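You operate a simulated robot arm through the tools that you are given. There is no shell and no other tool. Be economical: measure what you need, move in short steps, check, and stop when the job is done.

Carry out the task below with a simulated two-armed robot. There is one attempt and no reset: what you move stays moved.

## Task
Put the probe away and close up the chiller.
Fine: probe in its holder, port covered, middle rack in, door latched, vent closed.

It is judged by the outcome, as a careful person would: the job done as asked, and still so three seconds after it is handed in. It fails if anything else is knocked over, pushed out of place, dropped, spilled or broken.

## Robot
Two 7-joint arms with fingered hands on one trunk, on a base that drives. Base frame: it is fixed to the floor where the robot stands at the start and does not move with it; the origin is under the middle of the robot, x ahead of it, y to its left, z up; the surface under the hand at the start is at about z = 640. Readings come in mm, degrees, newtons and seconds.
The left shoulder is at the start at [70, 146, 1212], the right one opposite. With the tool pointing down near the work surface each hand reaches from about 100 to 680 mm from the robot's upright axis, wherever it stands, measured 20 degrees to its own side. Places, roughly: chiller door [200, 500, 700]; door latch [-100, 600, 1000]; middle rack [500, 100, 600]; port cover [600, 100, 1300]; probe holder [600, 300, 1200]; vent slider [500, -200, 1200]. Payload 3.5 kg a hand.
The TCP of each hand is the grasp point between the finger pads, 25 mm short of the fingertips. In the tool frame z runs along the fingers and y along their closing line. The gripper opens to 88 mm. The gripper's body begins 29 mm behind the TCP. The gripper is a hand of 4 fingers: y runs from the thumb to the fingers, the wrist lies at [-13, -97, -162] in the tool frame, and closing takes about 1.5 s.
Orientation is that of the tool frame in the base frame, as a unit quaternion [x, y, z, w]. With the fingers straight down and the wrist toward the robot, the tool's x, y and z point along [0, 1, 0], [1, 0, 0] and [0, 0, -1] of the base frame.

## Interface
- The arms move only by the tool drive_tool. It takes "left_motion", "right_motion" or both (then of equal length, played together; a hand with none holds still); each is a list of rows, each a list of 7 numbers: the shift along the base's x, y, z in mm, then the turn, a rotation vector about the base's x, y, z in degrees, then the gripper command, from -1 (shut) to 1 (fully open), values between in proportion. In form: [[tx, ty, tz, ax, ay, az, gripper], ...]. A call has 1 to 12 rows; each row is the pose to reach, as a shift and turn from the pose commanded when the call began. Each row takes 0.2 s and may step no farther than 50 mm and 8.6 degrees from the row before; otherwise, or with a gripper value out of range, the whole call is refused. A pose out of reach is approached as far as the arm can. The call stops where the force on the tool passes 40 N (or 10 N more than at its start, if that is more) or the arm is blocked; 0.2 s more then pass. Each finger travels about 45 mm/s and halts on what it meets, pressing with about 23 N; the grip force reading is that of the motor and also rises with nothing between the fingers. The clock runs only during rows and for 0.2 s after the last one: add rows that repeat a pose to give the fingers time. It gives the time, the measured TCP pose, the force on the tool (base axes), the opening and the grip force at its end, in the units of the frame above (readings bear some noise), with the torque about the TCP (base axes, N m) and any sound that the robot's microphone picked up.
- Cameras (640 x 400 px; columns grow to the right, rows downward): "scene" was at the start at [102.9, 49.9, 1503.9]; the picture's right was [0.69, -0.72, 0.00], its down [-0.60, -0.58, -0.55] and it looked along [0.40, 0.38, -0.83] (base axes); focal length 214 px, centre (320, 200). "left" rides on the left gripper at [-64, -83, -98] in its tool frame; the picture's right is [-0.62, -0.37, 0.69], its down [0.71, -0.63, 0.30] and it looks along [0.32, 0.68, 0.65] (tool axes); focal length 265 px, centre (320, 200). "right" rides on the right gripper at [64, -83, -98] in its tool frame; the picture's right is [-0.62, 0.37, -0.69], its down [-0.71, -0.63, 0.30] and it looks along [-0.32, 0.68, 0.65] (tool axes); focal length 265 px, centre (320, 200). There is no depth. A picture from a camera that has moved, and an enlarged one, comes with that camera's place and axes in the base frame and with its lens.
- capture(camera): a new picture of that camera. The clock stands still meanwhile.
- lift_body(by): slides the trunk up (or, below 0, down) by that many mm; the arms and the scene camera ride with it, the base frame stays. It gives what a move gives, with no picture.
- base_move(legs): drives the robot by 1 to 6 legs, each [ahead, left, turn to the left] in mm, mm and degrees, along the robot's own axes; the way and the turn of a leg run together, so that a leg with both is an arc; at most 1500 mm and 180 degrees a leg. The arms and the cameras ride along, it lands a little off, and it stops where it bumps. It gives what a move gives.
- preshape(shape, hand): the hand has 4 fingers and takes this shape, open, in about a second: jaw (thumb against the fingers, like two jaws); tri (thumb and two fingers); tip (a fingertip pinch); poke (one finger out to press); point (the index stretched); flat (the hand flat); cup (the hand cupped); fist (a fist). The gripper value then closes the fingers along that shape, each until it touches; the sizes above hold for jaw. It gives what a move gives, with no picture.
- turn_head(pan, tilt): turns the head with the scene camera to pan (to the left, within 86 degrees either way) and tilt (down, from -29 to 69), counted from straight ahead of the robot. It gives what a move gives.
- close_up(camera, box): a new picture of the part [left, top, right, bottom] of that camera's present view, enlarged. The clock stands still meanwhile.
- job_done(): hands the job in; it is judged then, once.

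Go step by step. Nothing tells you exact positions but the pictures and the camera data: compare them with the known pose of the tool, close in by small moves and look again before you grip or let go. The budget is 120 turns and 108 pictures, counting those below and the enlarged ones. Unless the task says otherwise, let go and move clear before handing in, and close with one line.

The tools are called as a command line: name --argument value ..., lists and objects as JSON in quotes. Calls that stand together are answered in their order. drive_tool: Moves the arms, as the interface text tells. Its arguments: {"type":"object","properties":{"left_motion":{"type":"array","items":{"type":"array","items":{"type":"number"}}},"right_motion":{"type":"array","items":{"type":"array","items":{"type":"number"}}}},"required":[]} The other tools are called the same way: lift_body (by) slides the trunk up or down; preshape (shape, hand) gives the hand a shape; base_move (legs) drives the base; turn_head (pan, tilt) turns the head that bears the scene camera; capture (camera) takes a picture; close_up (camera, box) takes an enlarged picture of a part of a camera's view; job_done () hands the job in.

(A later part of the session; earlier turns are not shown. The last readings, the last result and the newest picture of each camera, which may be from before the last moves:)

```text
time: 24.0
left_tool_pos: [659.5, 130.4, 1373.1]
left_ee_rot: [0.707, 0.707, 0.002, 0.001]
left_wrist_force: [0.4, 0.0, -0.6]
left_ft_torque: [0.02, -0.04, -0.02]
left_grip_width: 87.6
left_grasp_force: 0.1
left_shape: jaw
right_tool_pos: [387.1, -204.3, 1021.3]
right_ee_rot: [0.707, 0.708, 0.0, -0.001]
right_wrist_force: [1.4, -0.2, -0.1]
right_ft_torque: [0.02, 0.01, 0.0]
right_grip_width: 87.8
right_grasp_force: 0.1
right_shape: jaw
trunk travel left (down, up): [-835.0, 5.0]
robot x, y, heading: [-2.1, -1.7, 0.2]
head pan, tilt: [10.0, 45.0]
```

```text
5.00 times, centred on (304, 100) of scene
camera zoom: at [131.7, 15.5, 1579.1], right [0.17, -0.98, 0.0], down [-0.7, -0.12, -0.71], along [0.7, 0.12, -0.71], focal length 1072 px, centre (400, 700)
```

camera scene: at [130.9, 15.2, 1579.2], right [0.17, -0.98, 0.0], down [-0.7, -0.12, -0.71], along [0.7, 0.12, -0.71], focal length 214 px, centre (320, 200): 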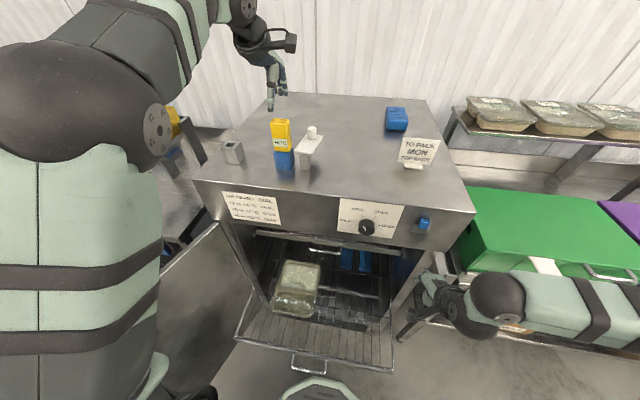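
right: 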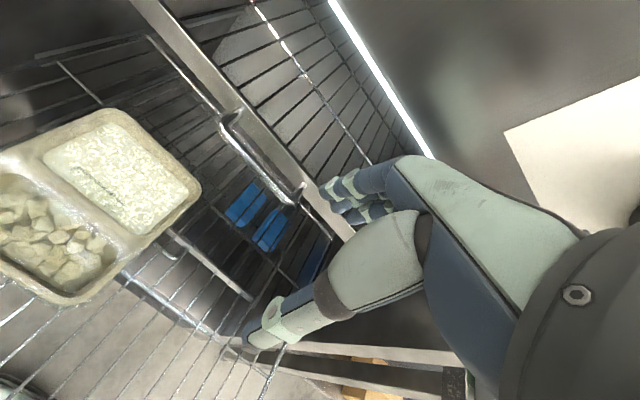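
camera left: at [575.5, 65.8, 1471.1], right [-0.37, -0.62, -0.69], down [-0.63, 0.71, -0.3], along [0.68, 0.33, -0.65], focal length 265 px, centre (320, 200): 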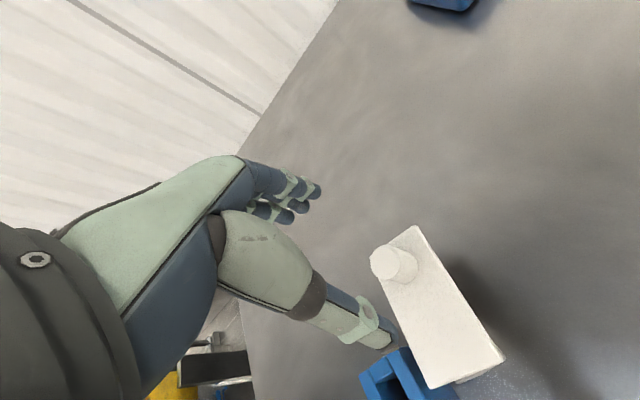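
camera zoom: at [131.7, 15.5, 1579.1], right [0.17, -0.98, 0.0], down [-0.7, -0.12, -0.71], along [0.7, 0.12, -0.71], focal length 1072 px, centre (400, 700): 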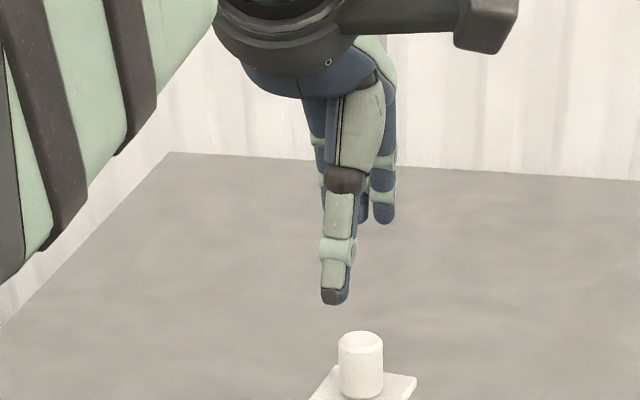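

drive_tool --left_motion '[[-5, -4, 0, 0, 0, 0, 1], [-5, -4, -20, 0, 0, 0, 1], [-5, -4, -40, 0, 0, 0, 1], [-5, -4, -54, 0, 0, 0, 1], [-5, -4, -54, 0, 0, 0, 1]]'

capture --camera "left"

close_up --camera "scene" --box '[240, 80, 368, 160]'

```text
time: 25.2
left_tool_pos: [656.5, 127.7, 1317.5]
left_ee_rot: [0.707, 0.707, 0.002, 0.001]
left_wrist_force: [-0.9, 0.1, -0.3]
left_ft_torque: [-0.02, -0.01, 0.0]
left_grip_width: 87.5
left_grasp_force: 0.1
left_shape: jaw
right_tool_pos: [387.9, -205.7, 1020.3]
right_ee_rot: [0.707, 0.707, 0.0, 0.0]
right_wrist_force: [-0.1, -0.5, 0.7]
right_ft_torque: [-0.03, 0.0, 0.0]
right_grip_width: 88.0
right_grasp_force: 0.0
right_shape: jaw
trunk travel left (down, up): [-835.0, 5.0]
robot x, y, heading: [4.1, 2.9, -0.2]
head pan, tilt: [10.0, 45.0]
```

```text
69 pictures are left
camera left: at [572.9, 62.9, 1415.0], right [-0.37, -0.62, -0.69], down [-0.63, 0.72, -0.3], along [0.68, 0.33, -0.65], focal length 265 px, centre (320, 200)
```

left: 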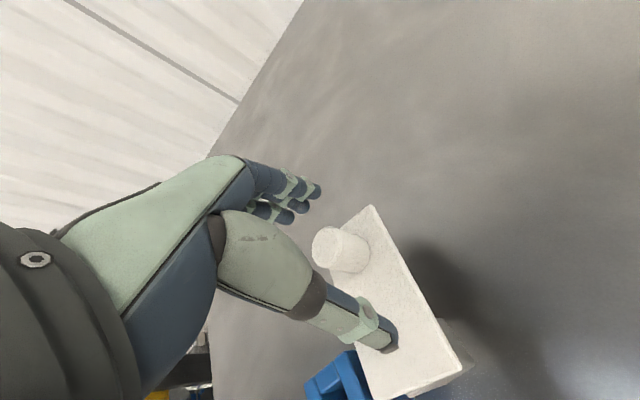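

```text
5.00 times, centred on (304, 120) of scene
camera zoom: at [132.0, 15.0, 1579.1], right [0.17, -0.98, 0.0], down [-0.7, -0.12, -0.71], along [0.7, 0.12, -0.71], focal length 1072 px, centre (400, 600)
```

zoom: 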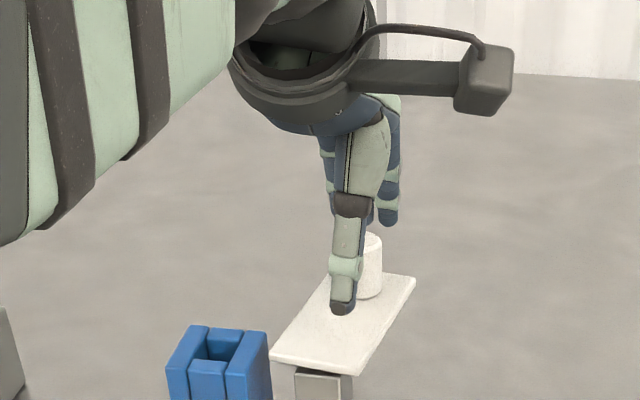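

drive_tool --left_motion '[[-2, -5, -2, 0, 0, 0, 1], [-2, -5, -2, 0, 0, 0, 0.4], [-2, -5, -2, 0, 0, 0, 0], [-2, -5, -2, 0, 0, 0, -0.4], [-2, -5, -2, 0, 0, 0, -0.7], [-2, -5, -2, 0, 0, 0, -1], [-2, -5, -2, 0, 0, 0, -1], [-2, -5, -2, 0, 0, 0, -1], [-2, -5, -2, 0, 0, 0, -1], [-2, -5, -2, 0, 0, 0, -1]]'

capture --camera "left"

```text
time: 27.4
left_tool_pos: [654.1, 121.9, 1315.2]
left_ee_rot: [0.707, 0.708, 0.0, -0.001]
left_wrist_force: [-0.7, -0.1, -2.6]
left_ft_torque: [0.0, -0.02, -0.02]
left_grip_width: 13.5
left_grasp_force: 23.2
left_shape: jaw
right_tool_pos: [388.0, -206.0, 1020.4]
right_ee_rot: [0.707, 0.707, -0.001, -0.001]
right_wrist_force: [0.3, 0.2, -0.1]
right_ft_torque: [0.01, -0.04, 0.01]
right_grip_width: 87.7
right_grasp_force: 0.0
right_shape: jaw
trunk travel left (down, up): [-835.0, 5.0]
robot x, y, heading: [-1.0, -2.0, -0.0]
head pan, tilt: [10.0, 45.0]
```

```text
67 pictures are left
camera left: at [571.8, 57.8, 1412.9], right [-0.37, -0.62, -0.69], down [-0.63, 0.71, -0.3], along [0.68, 0.33, -0.65], focal length 265 px, centre (320, 200)
```

left: 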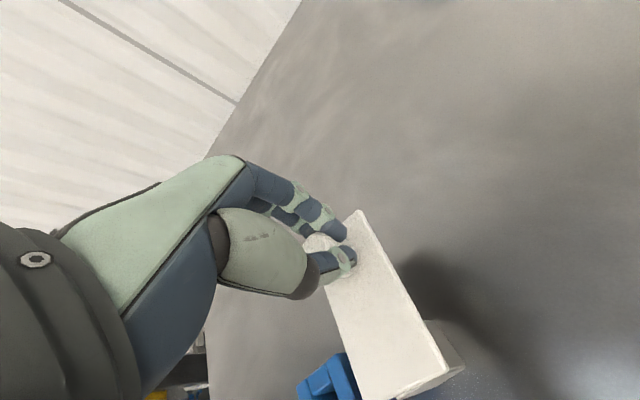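

The pads closed off-centre on the knob (13.5 mm). I'll reopen, shift back in +y, and re-close.

drive_tool --left_motion '[[0, 0, 0, 0, 0, 0, -0.5], [0, 0, 0, 0, 0, 0, 0], [0, 0, 0, 0, 0, 0, 0.2], [0, 0, 0, 0, 0, 0, 0.2], [0, 7, 0, 0, 0, 0, 0.2], [0, 7, 0, 0, 0, 0, 0.2], [0, 7, 0, 0, 0, 0, -0.4], [0, 7, 0, 0, 0, 0, -1], [0, 7, 0, 0, 0, 0, -1], [0, 7, 0, 0, 0, 0, -1], [0, 7, 0, 0, 0, 0, -1], [0, 7, 0, 0, 0, 0, -1]]'

close_up --camera "left" --box '[220, 160, 480, 400]'

close_up --camera "scene" --box '[240, 80, 368, 160]'

```text
time: 30.0
left_tool_pos: [655.4, 129.6, 1315.1]
left_ee_rot: [0.707, 0.707, 0.001, -0.002]
left_wrist_force: [-1.8, 0.4, -2.1]
left_ft_torque: [0.01, 0.0, -0.01]
left_grip_width: 17.8
left_grasp_force: 23.3
left_shape: jaw
right_tool_pos: [387.5, -205.1, 1020.5]
right_ee_rot: [0.707, 0.707, 0.0, 0.0]
right_wrist_force: [1.4, 0.2, 0.4]
right_ft_torque: [0.0, -0.01, 0.0]
right_grip_width: 87.8
right_grasp_force: 0.0
right_shape: jaw
trunk travel left (down, up): [-835.0, 5.0]
robot x, y, heading: [-0.1, 0.5, -0.2]
head pan, tilt: [10.0, 45.0]
```

```text
1.67 times, centred on (350, 280) of left
camera zoom: at [571.3, 65.3, 1413.0], right [-0.37, -0.62, -0.69], down [-0.63, 0.72, -0.3], along [0.68, 0.33, -0.65], focal length 442 px, centre (270, 67)
```

zoom: 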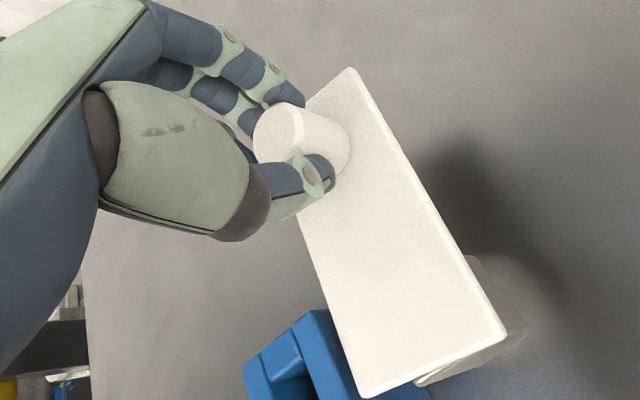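

```text
5.00 times, centred on (304, 120) of scene
camera zoom: at [131.8, 15.0, 1579.1], right [0.17, -0.98, 0.0], down [-0.7, -0.12, -0.71], along [0.7, 0.12, -0.71], focal length 1072 px, centre (400, 600)
```

zoom: 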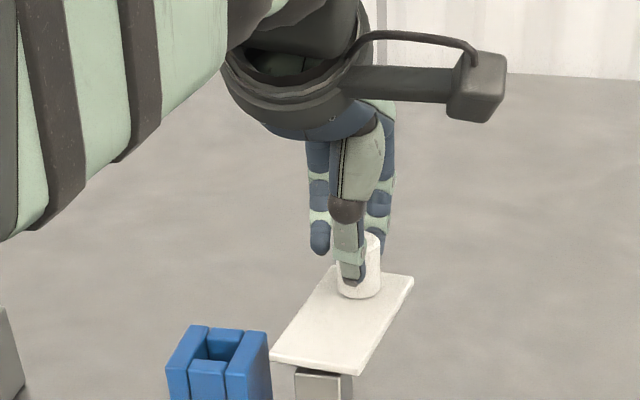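

drive_tool --left_motion '[[0, 0, 0, 0, 0, 0, -0.3], [0, 0, 0, 0, 0, 0, 0], [0, -4, 0, 0, 0, 0, 0], [0, -4, 0, 0, 0, 0, 0], [0, -4, 0, 0, 0, 0, -0.4], [0, -4, 0, 0, 0, 0, -1], [0, -4, 0, 0, 0, 0, -1], [0, -4, 0, 0, 0, 0, -1], [0, -4, 0, 0, 0, 0, -1]]'

```text
time: 32.0
left_tool_pos: [655.2, 126.7, 1315.3]
left_ee_rot: [0.707, 0.707, 0.001, 0.0]
left_wrist_force: [-2.0, 0.1, -1.4]
left_ft_torque: [0.0, -0.02, 0.01]
left_grip_width: 16.7
left_grasp_force: 23.2
left_shape: jaw
right_tool_pos: [387.6, -205.9, 1020.0]
right_ee_rot: [0.707, 0.707, 0.0, 0.001]
right_wrist_force: [0.2, -0.2, 0.3]
right_ft_torque: [-0.01, 0.02, 0.04]
right_grip_width: 87.6
right_grasp_force: 0.0
right_shape: jaw
trunk travel left (down, up): [-835.0, 5.0]
robot x, y, heading: [-0.0, 1.1, 0.1]
head pan, tilt: [10.0, 45.0]
```

Testing the swing with the first 20° of arc.

drive_tool --left_motion '[[1, 5, 0, 0, 0, 0, -1], [1, 10, 0, 0, 0, 0, -1], [1, 15, 0, 0, 0, 0, -1], [0, 20, 0, 0, 0, 0, -1]]'

capture --camera "left"

```text
time: 33.0
left_tool_pos: [655.6, 147.6, 1315.9]
left_ee_rot: [0.708, 0.706, 0.001, -0.001]
left_wrist_force: [-1.7, -2.0, -6.6]
left_ft_torque: [-0.01, 0.06, 0.07]
left_grip_width: 15.9
left_grasp_force: 23.2
left_shape: jaw
right_tool_pos: [387.7, -206.0, 1019.1]
right_ee_rot: [0.707, 0.707, -0.001, 0.0]
right_wrist_force: [-0.2, -0.1, -0.4]
right_ft_torque: [0.04, 0.03, -0.01]
right_grip_width: 87.9
right_grasp_force: 0.0
right_shape: jaw
trunk travel left (down, up): [-835.0, 5.0]
robot x, y, heading: [-2.6, 4.1, 0.1]
head pan, tilt: [10.0, 45.0]
```

```text
64 pictures are left
camera left: at [572.1, 81.6, 1413.9], right [-0.37, -0.62, -0.69], down [-0.63, 0.72, -0.3], along [0.68, 0.33, -0.65], focal length 265 px, centre (320, 200)
```

left: 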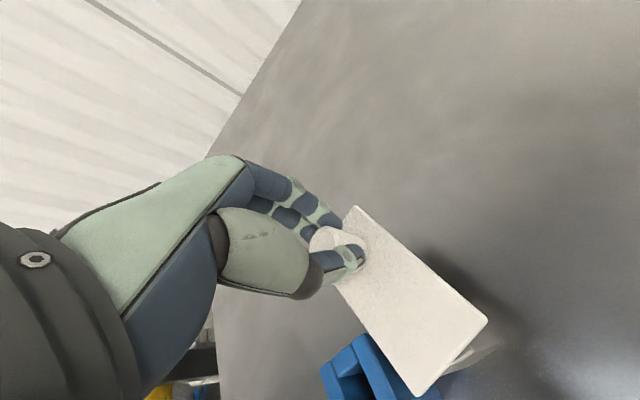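

It swivels as expected. Continuing along the arc.

drive_tool --left_motion '[[-1, 6, 0, 0, 0, 0, -1], [-3, 11, 0, 0, 0, 0, -1], [-5, 16, 0, 0, 0, 0, -1], [-8, 21, 0, 0, 0, 0, -1], [-11, 26, 0, 0, 0, 0, -1], [-15, 30, 0, 0, 0, 0, -1], [-19, 34, 0, 0, 0, 0, -1], [-24, 38, 0, 0, 0, 0, -1]]'

capture --camera "left"

```text
time: 34.8
left_tool_pos: [626.5, 183.4, 1318.3]
left_ee_rot: [0.707, 0.707, 0.003, 0.0]
left_wrist_force: [1.2, 0.1, -0.1]
left_ft_torque: [0.04, -0.03, -0.01]
left_grip_width: 13.4
left_grasp_force: 22.6
left_shape: jaw
right_tool_pos: [386.0, -205.6, 1020.9]
right_ee_rot: [0.707, 0.708, 0.001, 0.0]
right_wrist_force: [-0.4, 0.5, -0.5]
right_ft_torque: [-0.01, -0.02, -0.01]
right_grip_width: 87.7
right_grasp_force: 0.0
right_shape: jaw
trunk travel left (down, up): [-835.0, 5.0]
robot x, y, heading: [2.9, 4.6, 0.3]
head pan, tilt: [10.0, 45.0]
```

```text
63 pictures are left
camera left: at [543.3, 119.3, 1415.8], right [-0.37, -0.62, -0.7], down [-0.63, 0.72, -0.3], along [0.69, 0.33, -0.65], focal length 265 px, centre (320, 200)
```

left: 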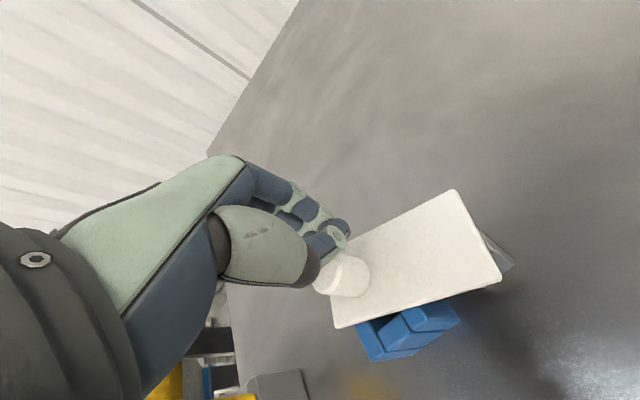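

The knob slipped out but the plate has swung most of the way; the closed fingers are now behind the knob. Checking before pushing the remainder.

close_up --camera "scene" --box '[240, 90, 368, 170]'

close_up --camera "left" --box '[290, 180, 530, 380]'

```text
5.00 times, centred on (304, 130) of scene
camera zoom: at [129.5, 14.5, 1579.5], right [0.17, -0.98, 0.0], down [-0.7, -0.12, -0.71], along [0.7, 0.12, -0.71], focal length 1072 px, centre (400, 550)
```

zoom: 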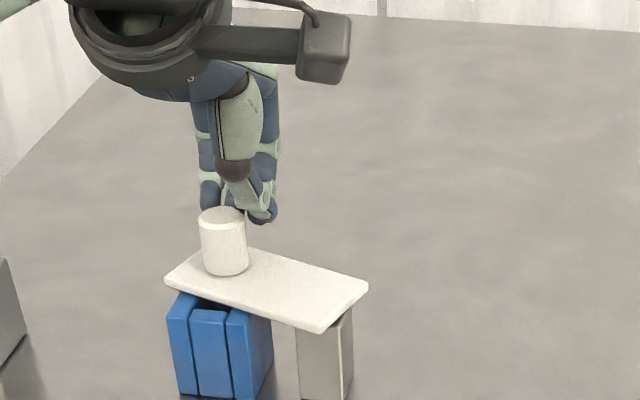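

```text
2.00 times, centred on (410, 280) of left
camera zoom: at [543.3, 119.3, 1415.8], right [-0.37, -0.62, -0.7], down [-0.63, 0.72, -0.3], along [0.69, 0.33, -0.65], focal length 531 px, centre (140, 40)
```

zoom: 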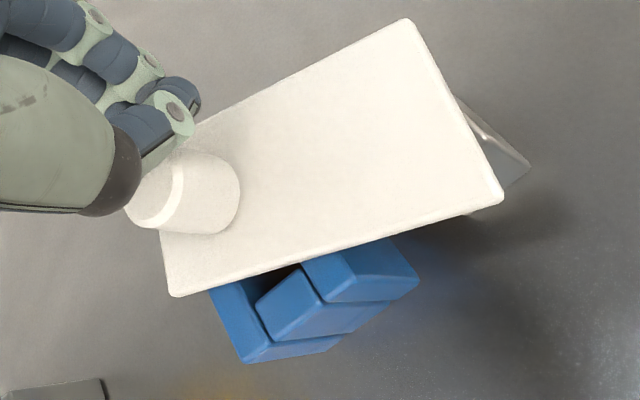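

drive_tool --left_motion '[[-4, 4, 0, 0, 0, 0, -1], [-8, 6, 0, 0, 0, 0, -1], [-12, 7, 0, 0, 0, 0, -1], [-16, 7, 0, 0, 0, 0, -1], [-16, 7, 0, 0, 0, 0, -1]]'

close_up --camera "scene" --box '[240, 90, 368, 170]'

close_up --camera "left" --box '[290, 180, 530, 380]'

```text
time: 36.0
left_tool_pos: [615.4, 191.4, 1316.5]
left_ee_rot: [0.707, 0.707, 0.001, -0.001]
left_wrist_force: [0.0, -0.8, -0.4]
left_ft_torque: [-0.03, -0.01, 0.0]
left_grip_width: 13.1
left_grasp_force: 22.5
left_shape: jaw
right_tool_pos: [387.2, -205.9, 1020.3]
right_ee_rot: [0.707, 0.707, 0.0, 0.0]
right_wrist_force: [-0.3, -0.4, -0.4]
right_ft_torque: [0.01, 0.0, 0.0]
right_grip_width: 87.7
right_grasp_force: 0.1
right_shape: jaw
trunk travel left (down, up): [-835.0, 5.0]
robot x, y, heading: [-0.1, 0.5, 0.4]
head pan, tilt: [10.0, 45.0]
```

```text
5.00 times, centred on (304, 130) of scene
camera zoom: at [132.1, 14.7, 1579.1], right [0.17, -0.98, 0.0], down [-0.7, -0.12, -0.71], along [0.7, 0.12, -0.71], focal length 1072 px, centre (400, 550)
```

zoom: 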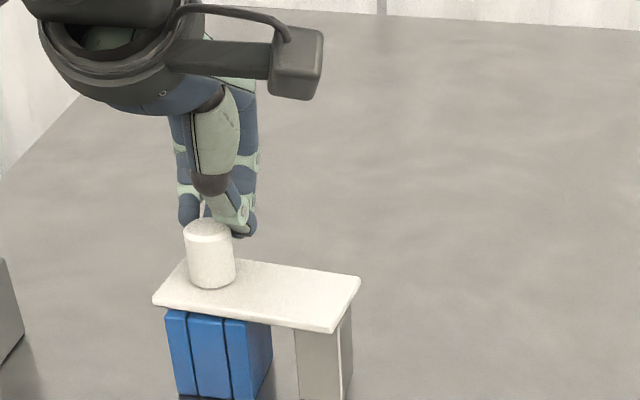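

```text
2.00 times, centred on (410, 280) of left
camera zoom: at [531.0, 126.6, 1414.1], right [-0.37, -0.62, -0.69], down [-0.63, 0.71, -0.3], along [0.68, 0.33, -0.65], focal length 531 px, centre (140, 40)
```

zoom: 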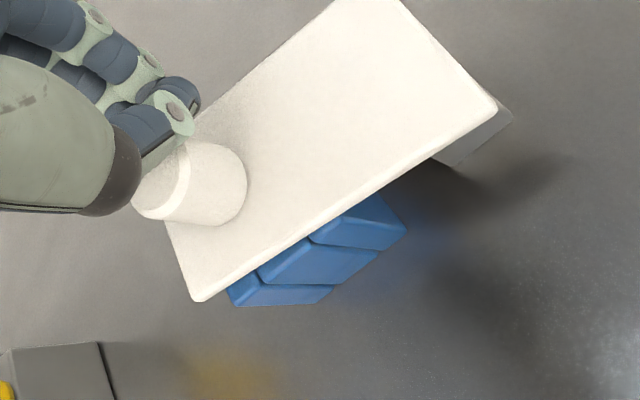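

The hole is covered, but the plate is ~8° short of square; pushing a few mm more.

drive_tool --left_motion '[[-3, 0, 0, 0, 0, 0, -1], [-6, 0, 0, 0, 0, 0, -1], [-9, 0, 0, 0, 0, 0, -1], [-9, 0, 0, 0, 0, 0, -1]]'

close_up --camera "scene" --box '[240, 90, 368, 170]'

```text
time: 37.0
left_tool_pos: [606.7, 190.8, 1315.0]
left_ee_rot: [0.707, 0.707, 0.001, 0.0]
left_wrist_force: [2.1, -0.8, 1.3]
left_ft_torque: [0.02, -0.03, -0.02]
left_grip_width: 13.3
left_grasp_force: 22.8
left_shape: jaw
right_tool_pos: [387.3, -205.8, 1020.6]
right_ee_rot: [0.707, 0.707, -0.001, -0.001]
right_wrist_force: [-0.8, -0.5, -0.2]
right_ft_torque: [-0.01, 0.0, -0.03]
right_grip_width: 87.9
right_grasp_force: 0.1
right_shape: jaw
trunk travel left (down, up): [-835.0, 5.0]
robot x, y, heading: [-0.3, 2.5, -0.1]
head pan, tilt: [10.0, 45.0]
```

```text
5.00 times, centred on (304, 130) of scene
camera zoom: at [132.6, 14.6, 1579.1], right [0.17, -0.98, 0.0], down [-0.7, -0.12, -0.71], along [0.7, 0.12, -0.71], focal length 1072 px, centre (400, 550)
```

zoom: 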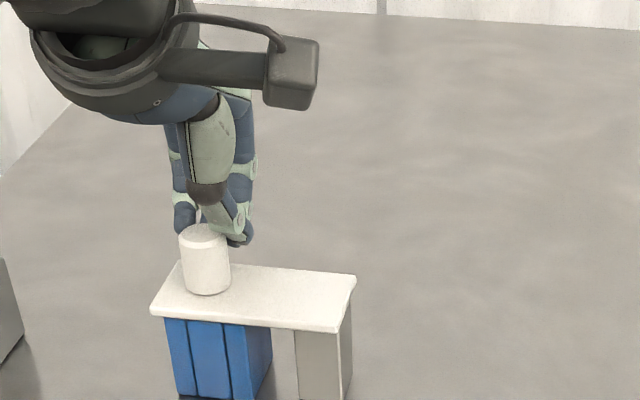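

The port is covered squarely. Now lifting the left hand clear and looking at the vent with the right-hand camera.

drive_tool --left_motion '[[0, 0, 30, 0, 0, 0, -1], [0, 0, 70, 0, 0, 0, -1], [0, 15, 100, 0, 0, 0, 0], [-40, 30, 100, 0, 0, 0, 1], [-80, 45, 100, 0, 0, 0, 1], [-120, 60, 100, 0, 0, 0, 1], [-160, 80, 100, 0, 0, 0, 1], [-200, 100, 100, 0, 0, 0, 1]]'

turn_head --pan -25 --tilt 45

capture --camera "scene"

close_up --camera "scene" --box '[240, 170, 368, 250]'

```text
time: 38.8
left_tool_pos: [402.0, 292.3, 1419.8]
left_ee_rot: [0.707, 0.707, 0.002, 0.001]
left_wrist_force: [0.6, 0.3, 0.1]
left_ft_torque: [-0.03, -0.02, 0.01]
left_grip_width: 87.8
left_grasp_force: 0.0
left_shape: jaw
left hand out of reach, approached as far as the arm can: row 5
right_tool_pos: [386.3, -206.5, 1019.8]
right_ee_rot: [0.707, 0.707, 0.0, 0.0]
right_wrist_force: [-0.3, -0.7, -0.1]
right_ft_torque: [0.02, -0.01, 0.0]
right_grip_width: 87.8
right_grasp_force: 0.0
right_shape: jaw
trunk travel left (down, up): [-835.0, 5.0]
robot x, y, heading: [1.2, -2.3, 0.3]
head pan, tilt: [10.0, 45.0]
```

```text
time: 39.8
left_tool_pos: [404.3, 291.9, 1417.6]
left_ee_rot: [0.708, 0.707, 0.0, -0.001]
left_wrist_force: [-1.0, 0.7, 0.4]
left_ft_torque: [-0.01, -0.04, 0.0]
left_grip_width: 87.7
left_grasp_force: 0.0
left_shape: jaw
right_tool_pos: [387.7, -207.0, 1019.1]
right_ee_rot: [0.707, 0.707, 0.0, -0.001]
right_wrist_force: [-0.4, -0.5, 0.3]
right_ft_torque: [-0.03, -0.03, 0.0]
right_grip_width: 87.8
right_grasp_force: 0.0
right_shape: jaw
trunk travel left (down, up): [-835.0, 5.0]
robot x, y, heading: [-0.7, -1.5, 0.1]
head pan, tilt: [-25.0, 45.0]
```

```text
57 pictures are left
camera scene: at [125.9, -33.5, 1579.1], right [-0.42, -0.91, 0.0], down [-0.64, 0.3, -0.71], along [0.64, -0.3, -0.71], focal length 214 px, centre (320, 200)
```

scene: 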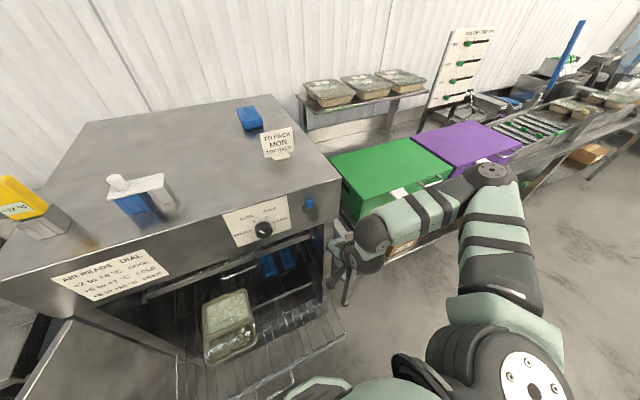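

```text
5.00 times, centred on (304, 210) of scene
camera zoom: at [125.9, -33.5, 1579.1], right [-0.42, -0.91, 0.0], down [-0.64, 0.3, -0.71], along [0.64, -0.3, -0.71], focal length 1072 px, centre (400, 150)
```

zoom: 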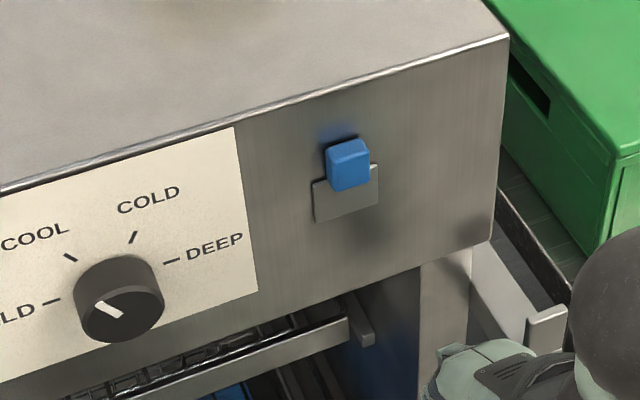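

lift_body --by -150

turn_head --pan -25 --tilt 30

close_up --camera "scene" --box '[220, 140, 412, 260]'

```text
time: 41.6
left_tool_pos: [403.8, 290.8, 1267.4]
left_ee_rot: [0.707, 0.707, 0.001, 0.0]
left_wrist_force: [0.6, 0.0, -0.4]
left_ft_torque: [0.01, -0.02, -0.02]
left_grip_width: 87.7
left_grasp_force: 0.1
left_shape: jaw
right_tool_pos: [387.1, -205.6, 871.3]
right_ee_rot: [0.707, 0.707, 0.0, 0.0]
right_wrist_force: [0.7, 0.6, 0.4]
right_ft_torque: [0.03, -0.01, 0.01]
right_grip_width: 87.5
right_grasp_force: 0.0
right_shape: jaw
trunk travel left (down, up): [-685.0, 155.0]
robot x, y, heading: [-2.0, -3.5, 0.1]
head pan, tilt: [-25.0, 45.0]
```

```text
time: 42.4
left_tool_pos: [404.2, 291.2, 1269.4]
left_ee_rot: [0.707, 0.707, 0.001, -0.001]
left_wrist_force: [0.2, -0.3, -0.5]
left_ft_torque: [0.0, -0.03, -0.03]
left_grip_width: 87.8
left_grasp_force: 0.0
left_shape: jaw
right_tool_pos: [387.7, -206.8, 871.7]
right_ee_rot: [0.707, 0.707, 0.0, 0.0]
right_wrist_force: [0.0, 0.1, 1.0]
right_ft_torque: [0.0, -0.02, 0.03]
right_grip_width: 87.7
right_grasp_force: 0.1
right_shape: jaw
trunk travel left (down, up): [-685.0, 155.0]
robot x, y, heading: [3.2, -1.5, 0.1]
head pan, tilt: [-25.0, 30.0]
```

```text
3.33 times, centred on (316, 200) of scene
camera zoom: at [133.9, -37.5, 1451.7], right [-0.42, -0.91, 0.0], down [-0.45, 0.21, -0.87], along [0.78, -0.37, -0.5], focal length 715 px, centre (333, 200)
```

zoom: 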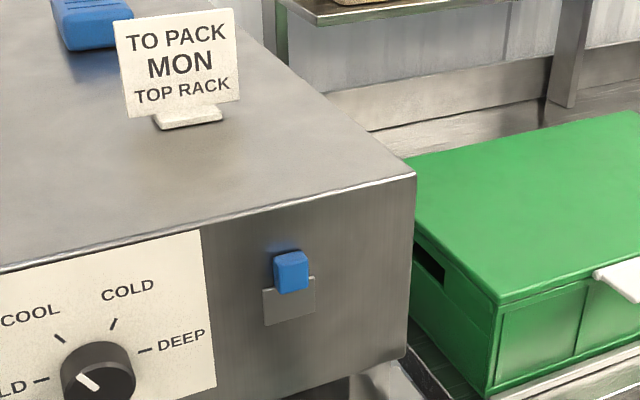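

close_up --camera "scene" --box '[280, 205, 328, 247]'

capture --camera "right"

```text
9.52 times, centred on (304, 226) of scene
camera zoom: at [133.9, -37.5, 1451.7], right [-0.42, -0.91, 0.0], down [-0.45, 0.21, -0.87], along [0.78, -0.37, -0.5], focal length 2043 px, centre (472, -48)
```

zoom: 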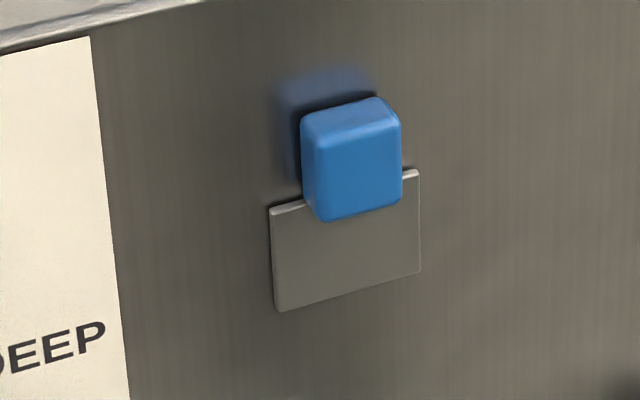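

```text
53 pictures are left
camera right: at [303.6, -142.4, 968.8], right [0.37, -0.62, 0.69], down [-0.63, -0.71, -0.3], along [0.68, -0.32, -0.65], focal length 265 px, centre (320, 200)
```

right: 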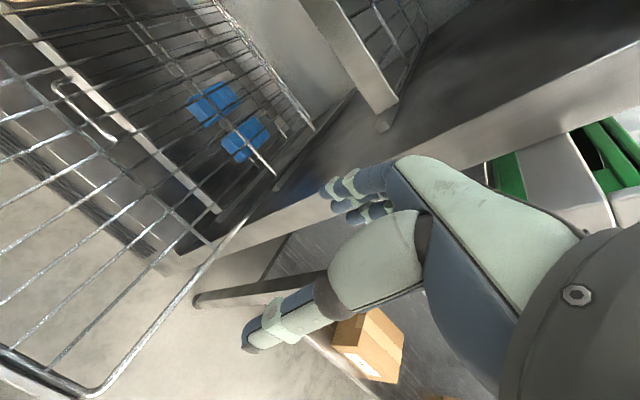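

The blue vent knob is near (488,-175,1174), sitting high over a grey plate, so it probably slides vertically. I'll back the base 100 mm for elbow room and bring the right hand in pointing forward, with its fingers above and thumb below the knob.

base_move --legs '[[-100, 0, 0]]'

drive_tool --right_motion '[[0, 0, 40, 0, -8, 0, 1], [10, 0, 80, 0, -16, 0, 1], [20, 0, 120, 0, -24, 0, 1], [30, 5, 160, 0, -32, 0, 1], [45, 10, 200, 0, -40, 0, 1], [60, 15, 235, 0, -48, 0, 1], [75, 20, 265, 0, -56, 0, 1], [90, 25, 290, 0, -64, 0, 1], [105, 31, 303, 0, -72, 0, 1], [113, 31, 303, 0, -78, 0, 1]]'

capture --camera "right"

capture --camera "scene"

```text
time: 43.5
left_tool_pos: [304.2, 292.4, 1268.0]
left_ee_rot: [0.706, 0.709, 0.001, 0.0]
left_wrist_force: [0.7, 0.0, -0.3]
left_ft_torque: [0.01, -0.01, 0.0]
left_grip_width: 87.6
left_grasp_force: 0.0
left_shape: jaw
right_tool_pos: [287.0, -204.0, 869.8]
right_ee_rot: [0.706, 0.708, 0.0, 0.0]
right_wrist_force: [-0.2, 0.7, 0.0]
right_ft_torque: [0.0, 0.01, -0.04]
right_grip_width: 87.9
right_grasp_force: 0.1
right_shape: jaw
trunk travel left (down, up): [-685.0, 155.0]
robot x, y, heading: [-102.1, -0.2, 0.6]
head pan, tilt: [-25.0, 30.0]
```

```text
time: 45.7
left_tool_pos: [307.4, 299.2, 1263.9]
left_ee_rot: [0.706, 0.708, -0.003, 0.001]
left_wrist_force: [0.2, 1.0, -0.8]
left_ft_torque: [0.04, 0.03, 0.01]
left_grip_width: 87.6
left_grasp_force: 0.0
left_shape: jaw
right_tool_pos: [442.2, -176.8, 1245.0]
right_ee_rot: [0.563, 0.538, 0.45, 0.437]
right_wrist_force: [0.6, -0.3, -0.4]
right_ft_torque: [0.01, -0.01, -0.03]
right_grip_width: 88.1
right_grasp_force: 0.0
right_shape: jaw
right hand out of reach, approached as far as the arm can: row 1, 2, 3, 4, 5, 6, 7, 8, 9, 10
trunk travel left (down, up): [-685.0, 155.0]
robot x, y, heading: [-103.4, 2.1, 0.2]
head pan, tilt: [-25.0, 30.0]
```

```text
52 pictures are left
camera right: at [329.9, -109.5, 1188.0], right [-0.61, -0.63, 0.48], down [0.15, -0.69, -0.71], along [0.78, -0.36, 0.52], focal length 265 px, centre (320, 200)
```

right: 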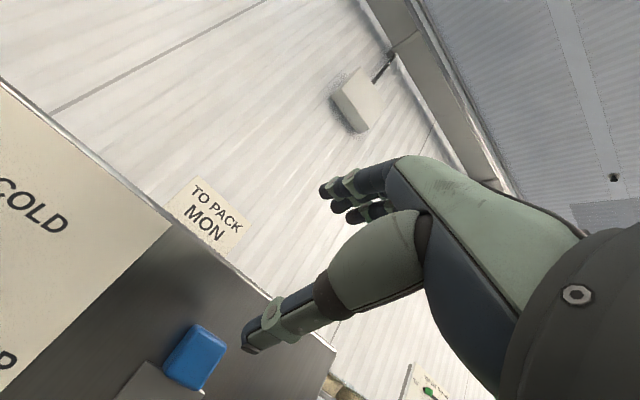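

```text
51 pictures are left
camera scene: at [38.1, -29.2, 1451.4], right [-0.42, -0.91, 0.01], down [-0.46, 0.2, -0.87], along [0.78, -0.37, -0.5], focal length 214 px, centre (320, 200)
```

scene: 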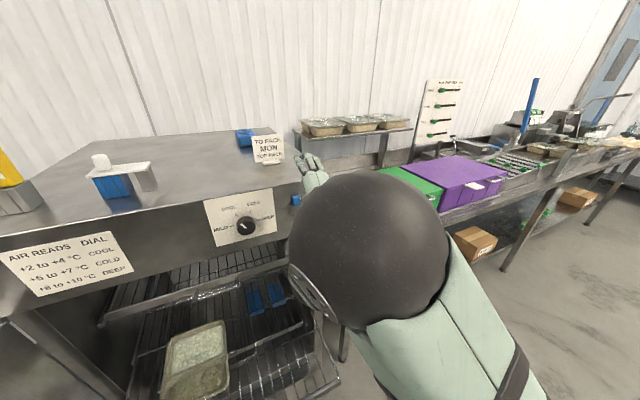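

The hand came out higher because the arm is folded at its limit; I'll back up more and re-aim.

base_move --legs '[[-150, 0, 0]]'

drive_tool --right_motion '[[20, 0, -20, 0, 0, 0, 1], [45, 0, -40, 0, 0, 0, 1], [75, 0, -60, 0, 0, 0, 1], [105, 0, -68, 0, 0, 0, 1], [130, 0, -68, 0, 0, 0, 1], [130, 0, -68, 0, 0, 0, 1]]'

capture --camera "right"

```text
time: 47.1
left_tool_pos: [155.7, 291.1, 1266.5]
left_ee_rot: [0.707, 0.708, 0.0, -0.001]
left_wrist_force: [-0.9, -0.7, 0.5]
left_ft_torque: [0.0, 0.03, 0.01]
left_grip_width: 87.7
left_grasp_force: 0.1
left_shape: jaw
right_tool_pos: [290.7, -187.7, 1242.6]
right_ee_rot: [0.568, 0.535, 0.448, 0.436]
right_wrist_force: [0.1, 0.2, -0.2]
right_ft_torque: [0.01, 0.0, 0.0]
right_grip_width: 87.9
right_grasp_force: 0.1
right_shape: jaw
trunk travel left (down, up): [-685.0, 155.0]
robot x, y, heading: [-252.6, 1.1, -0.0]
head pan, tilt: [-25.0, 30.0]
```

```text
time: 48.5
left_tool_pos: [152.6, 290.8, 1268.2]
left_ee_rot: [0.707, 0.708, 0.0, -0.001]
left_wrist_force: [0.1, 0.0, -0.2]
left_ft_torque: [0.02, 0.01, 0.0]
left_grip_width: 87.8
left_grasp_force: 0.0
left_shape: jaw
right_tool_pos: [419.4, -183.5, 1177.7]
right_ee_rot: [0.567, 0.536, 0.449, 0.436]
right_wrist_force: [0.6, 0.6, 0.0]
right_ft_torque: [-0.05, 0.0, 0.0]
right_grip_width: 88.2
right_grasp_force: 0.1
right_shape: jaw
trunk travel left (down, up): [-685.0, 155.0]
robot x, y, heading: [-252.0, 0.3, -0.1]
head pan, tilt: [-25.0, 30.0]
```

```text
50 pictures are left
camera right: at [306.7, -115.3, 1119.4], right [-0.61, -0.63, 0.48], down [0.14, -0.69, -0.71], along [0.78, -0.36, 0.51], focal length 265 px, centre (320, 200)
```

right: 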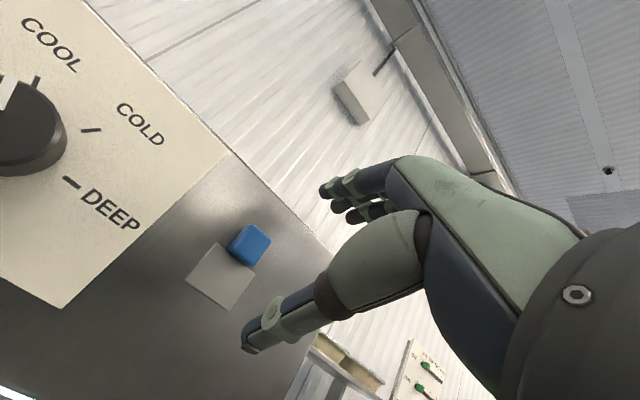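

The knob is at about (485,-173,1168), directly above the plate. Moving in so that thumb and fingers straddle it vertically.

drive_tool --right_motion '[[5, 10, -7, 0, 0, 0, 0.7], [20, 10, -7, 0, 0, 0, 0.7], [35, 10, -7, 0, 0, 0, 0.7], [50, 10, -7, 0, 0, 0, 0.7], [50, 10, -7, 0, 0, 0, 0.7]]'

capture --camera "right"

capture --camera "scene"

```text
time: 49.7
left_tool_pos: [149.1, 291.5, 1268.4]
left_ee_rot: [0.707, 0.708, 0.002, 0.001]
left_wrist_force: [0.1, 0.5, 0.2]
left_ft_torque: [0.01, 0.02, -0.01]
left_grip_width: 87.7
left_grasp_force: 0.0
left_shape: jaw
right_tool_pos: [466.6, -175.2, 1171.5]
right_ee_rot: [0.566, 0.534, 0.45, 0.438]
right_wrist_force: [-12.4, -0.4, 0.0]
right_ft_torque: [-0.01, -0.5, -0.02]
right_grip_width: 74.3
right_grasp_force: 0.0
right_shape: jaw
trunk travel left (down, up): [-685.0, 155.0]
robot x, y, heading: [-253.0, -3.5, 0.1]
head pan, tilt: [-25.0, 30.0]
```

```text
49 pictures are left
camera right: at [353.7, -106.2, 1113.5], right [-0.61, -0.63, 0.48], down [0.15, -0.69, -0.71], along [0.78, -0.37, 0.51], focal length 265 px, centre (320, 200)
```

right: 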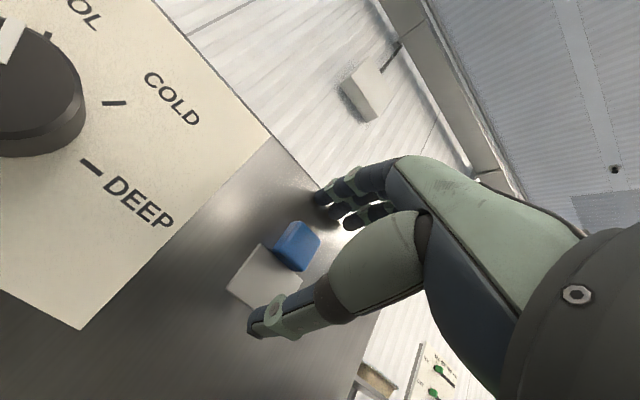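

```text
48 pictures are left
camera scene: at [-122.2, -37.5, 1452.2], right [-0.42, -0.91, 0.0], down [-0.45, 0.21, -0.87], along [0.79, -0.36, -0.5], focal length 214 px, centre (320, 200)
```

scene: 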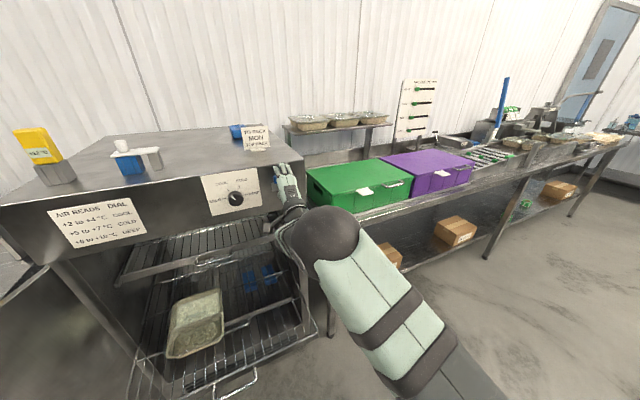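

drive_tool --right_motion '[[-5, 2, -3, 0, 0, 0, 0.5], [-5, 2, -3, 0, 0, 0, 0.2], [-5, 2, -3, 0, 0, 0, -0.2], [-5, 2, -3, 0, 0, 0, -0.5], [-5, 2, -3, 0, 0, 0, -0.5], [-5, 2, -3, 0, 0, 0, -1], [-5, 2, -3, 0, 0, 0, -1], [-5, 2, -3, 0, 0, 0, -1]]'

close_up --camera "right" --box '[200, 150, 440, 350]'

```text
time: 51.5
left_tool_pos: [151.5, 291.3, 1269.1]
left_ee_rot: [0.706, 0.708, 0.001, -0.001]
left_wrist_force: [-0.4, 0.2, 0.2]
left_ft_torque: [0.01, -0.03, -0.03]
left_grip_width: 87.6
left_grasp_force: 0.0
left_shape: jaw
right_tool_pos: [463.5, -172.4, 1165.4]
right_ee_rot: [0.567, 0.535, 0.449, 0.436]
right_wrist_force: [-0.2, -0.1, -0.3]
right_ft_torque: [-0.01, 0.0, -0.01]
right_grip_width: 4.8
right_grasp_force: 22.5
right_shape: jaw
trunk travel left (down, up): [-685.0, 155.0]
robot x, y, heading: [-250.9, -2.3, 0.4]
head pan, tilt: [-25.0, 30.0]
```

```text
2.00 times, centred on (320, 250) of right
camera zoom: at [351.6, -105.4, 1108.1], right [-0.61, -0.63, 0.48], down [0.14, -0.69, -0.71], along [0.78, -0.37, 0.51], focal length 531 px, centre (320, 100)
```

zoom: 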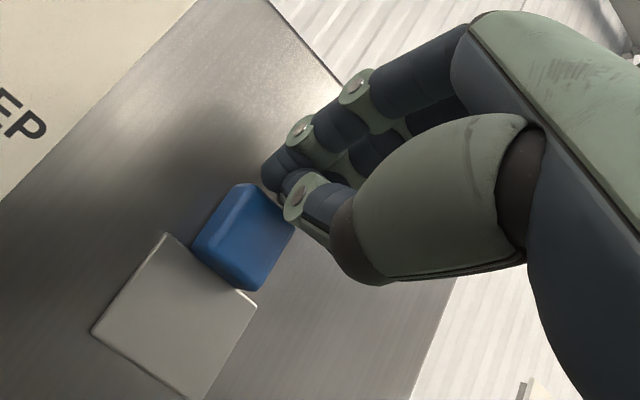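

The closing fingers pushed the knob and its plate down by about 22 mm. I'll back the hand off and look.

drive_tool --right_motion '[[-20, 0, 0, 0, 0, 0, -1], [-45, 0, 0, 0, 0, 0, -1], [-70, 0, 0, 0, 0, 0, -1], [-70, -30, 0, 0, 0, 0, -1], [-70, -60, 0, 0, 0, 0, -1], [-70, -90, 0, 0, 0, 0, -1]]'

close_up --camera "scene" --box '[220, 150, 316, 210]'

capture --camera "right"

```text
time: 52.9
left_tool_pos: [153.1, 290.3, 1268.3]
left_ee_rot: [0.706, 0.708, 0.0, -0.001]
left_wrist_force: [0.1, -0.7, -1.1]
left_ft_torque: [0.01, -0.03, 0.0]
left_grip_width: 88.1
left_grasp_force: 0.2
left_shape: jaw
right_tool_pos: [395.3, -265.4, 1164.7]
right_ee_rot: [0.568, 0.535, 0.449, 0.436]
right_wrist_force: [-0.1, -0.2, -0.3]
right_ft_torque: [-0.02, 0.0, 0.02]
right_grip_width: 4.8
right_grasp_force: 23.0
right_shape: jaw
trunk travel left (down, up): [-685.0, 155.0]
robot x, y, heading: [-256.1, 0.1, 0.2]
head pan, tilt: [-25.0, 30.0]
```

```text
6.67 times, centred on (268, 180) of scene
camera zoom: at [-117.3, -38.7, 1451.7], right [-0.42, -0.91, 0.0], down [-0.45, 0.21, -0.87], along [0.79, -0.36, -0.5], focal length 1430 px, centre (667, 333)
```

zoom: 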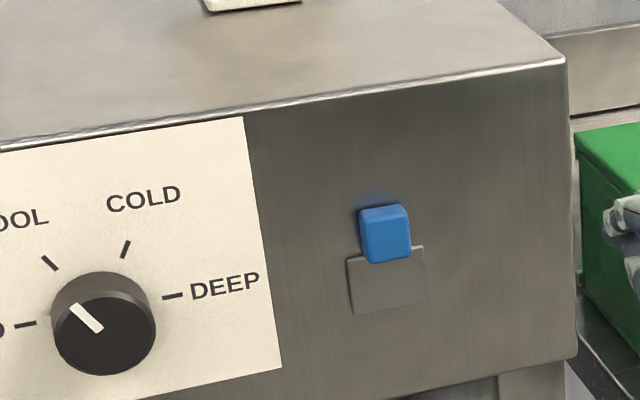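

```text
45 pictures are left
camera right: at [281.6, -196.9, 1108.0], right [-0.61, -0.63, 0.48], down [0.14, -0.69, -0.71], along [0.78, -0.37, 0.51], focal length 265 px, centre (320, 200)
```

right: 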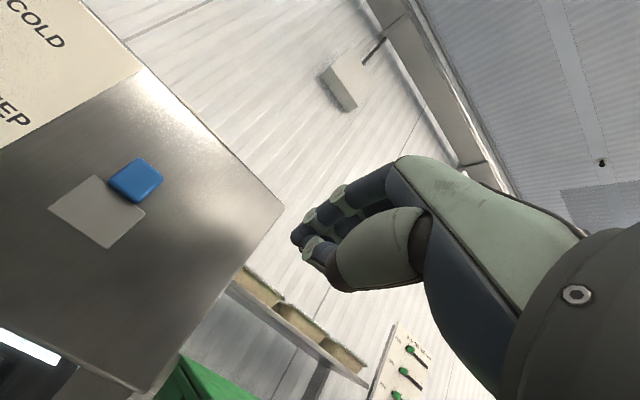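

The slider (knob plus plate) is now about 20 mm lower. I'll see whether it has more downward travel by pressing on its top with the closed fingers.

drive_tool --right_motion '[[0, 30, 10, 0, 0, 0, -1], [0, 60, 10, 0, 0, 0, -1], [0, 91, 10, 0, 0, 0, -1], [25, 91, 10, 0, 0, 0, -1], [50, 91, 10, 0, 0, 0, -1], [68, 91, 10, 0, 0, 0, -1], [68, 91, 5, 0, 0, 0, -1], [68, 91, 0, 0, 0, 0, -1], [68, 91, -5, 0, 0, 0, -1], [68, 91, -10, 0, 0, 0, -1]]'

capture --camera "right"

```text
time: 55.1
left_tool_pos: [152.7, 291.2, 1268.1]
left_ee_rot: [0.706, 0.708, 0.001, 0.0]
left_wrist_force: [-0.4, 0.1, 0.6]
left_ft_torque: [-0.01, 0.0, -0.02]
left_grip_width: 87.8
left_grasp_force: 0.0
left_shape: jaw
right_tool_pos: [462.1, -173.3, 1154.8]
right_ee_rot: [0.567, 0.535, 0.449, 0.437]
right_wrist_force: [-3.8, -0.6, 0.0]
right_ft_torque: [0.01, 0.02, 0.03]
right_grip_width: 4.8
right_grasp_force: 23.0
right_shape: jaw
trunk travel left (down, up): [-685.0, 155.0]
robot x, y, heading: [-251.1, 1.3, 0.1]
head pan, tilt: [-25.0, 30.0]
```

```text
44 pictures are left
camera right: at [349.0, -105.4, 1098.3], right [-0.61, -0.63, 0.48], down [0.14, -0.69, -0.71], along [0.78, -0.37, 0.51], focal length 265 px, centre (320, 200)
```

right: 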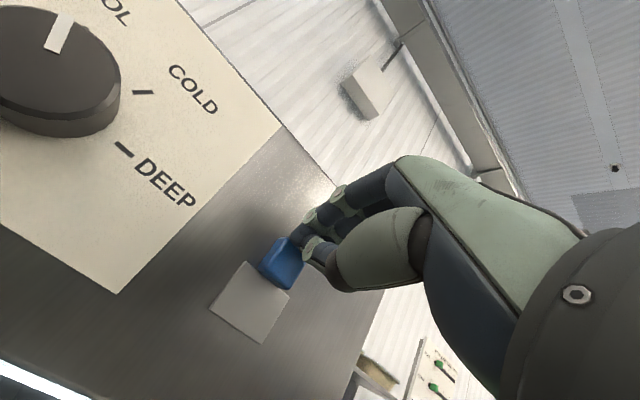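

It is still moving down freely (~10 mm more). Continuing to the stop.

drive_tool --right_motion '[[0, 0, -5, 0, 0, 0, -1], [0, 0, -10, 0, 0, 0, -1], [0, 0, -15, 0, 0, 0, -1], [0, 0, -20, 0, 0, 0, -1], [0, 0, -25, 0, 0, 0, -1]]'

capture --camera "right"

```text
time: 56.3
left_tool_pos: [151.9, 290.2, 1268.7]
left_ee_rot: [0.706, 0.708, 0.0, -0.001]
left_wrist_force: [-0.3, 0.1, -1.2]
left_ft_torque: [-0.04, -0.02, -0.01]
left_grip_width: 87.9
left_grasp_force: 0.0
left_shape: jaw
right_tool_pos: [460.5, -173.6, 1131.4]
right_ee_rot: [0.567, 0.535, 0.45, 0.436]
right_wrist_force: [0.7, 0.1, 1.3]
right_ft_torque: [0.02, 0.0, 0.02]
right_grip_width: 4.6
right_grasp_force: 23.0
right_shape: jaw
trunk travel left (down, up): [-685.0, 155.0]
robot x, y, heading: [-248.2, -2.4, 0.1]
head pan, tilt: [-25.0, 30.0]
```

```text
43 pictures are left
camera right: at [348.6, -104.4, 1073.1], right [-0.61, -0.63, 0.48], down [0.15, -0.69, -0.71], along [0.78, -0.37, 0.51], focal length 265 px, centre (320, 200)
```

right: 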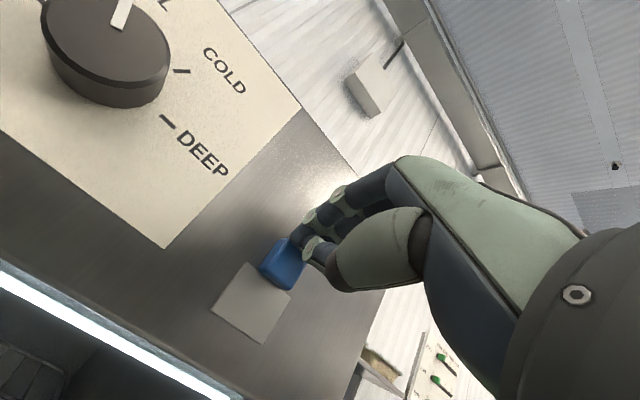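

drive_tool --right_motion '[[0, 0, -4, 0, 0, 0, -1], [0, 0, -8, 0, 0, 0, -1], [0, 0, -12, 0, 0, 0, -1], [0, 0, -16, 0, 0, 0, -1]]'

capture --camera "right"

close_up --camera "scene" --box '[220, 150, 316, 210]'

```text
time: 57.3
left_tool_pos: [148.5, 291.4, 1269.2]
left_ee_rot: [0.706, 0.708, 0.002, 0.0]
left_wrist_force: [0.1, -0.3, -0.9]
left_ft_torque: [-0.02, -0.01, -0.03]
left_grip_width: 87.7
left_grasp_force: 0.0
left_shape: jaw
right_tool_pos: [458.7, -172.9, 1120.4]
right_ee_rot: [0.565, 0.533, 0.452, 0.439]
right_wrist_force: [-4.3, -1.4, 12.5]
right_ft_torque: [0.12, -0.37, -0.02]
right_grip_width: 4.4
right_grasp_force: 22.6
right_shape: jaw
trunk travel left (down, up): [-685.0, 155.0]
robot x, y, heading: [-251.7, -1.2, 0.0]
head pan, tilt: [-25.0, 30.0]
```

```text
42 pictures are left
camera right: at [346.7, -104.5, 1061.1], right [-0.62, -0.63, 0.48], down [0.15, -0.69, -0.71], along [0.77, -0.37, 0.52], focal length 265 px, centre (320, 200)
```

right: 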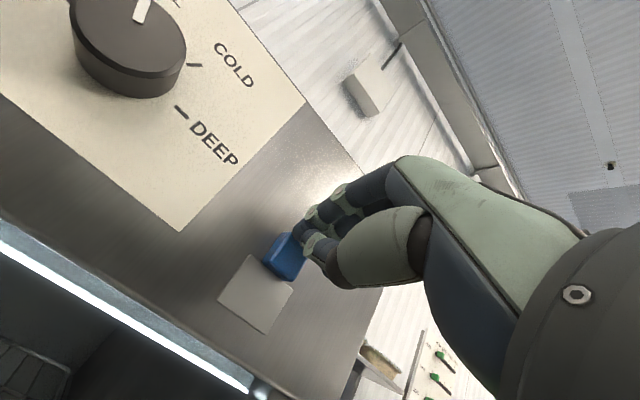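

```text
6.67 times, centred on (268, 180) of scene
camera zoom: at [-121.8, -37.6, 1452.3], right [-0.42, -0.91, 0.0], down [-0.45, 0.21, -0.87], along [0.79, -0.36, -0.5], focal length 1430 px, centre (667, 333)
```

zoom: 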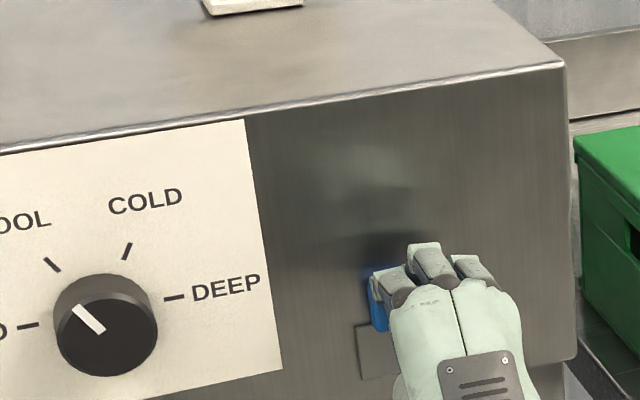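

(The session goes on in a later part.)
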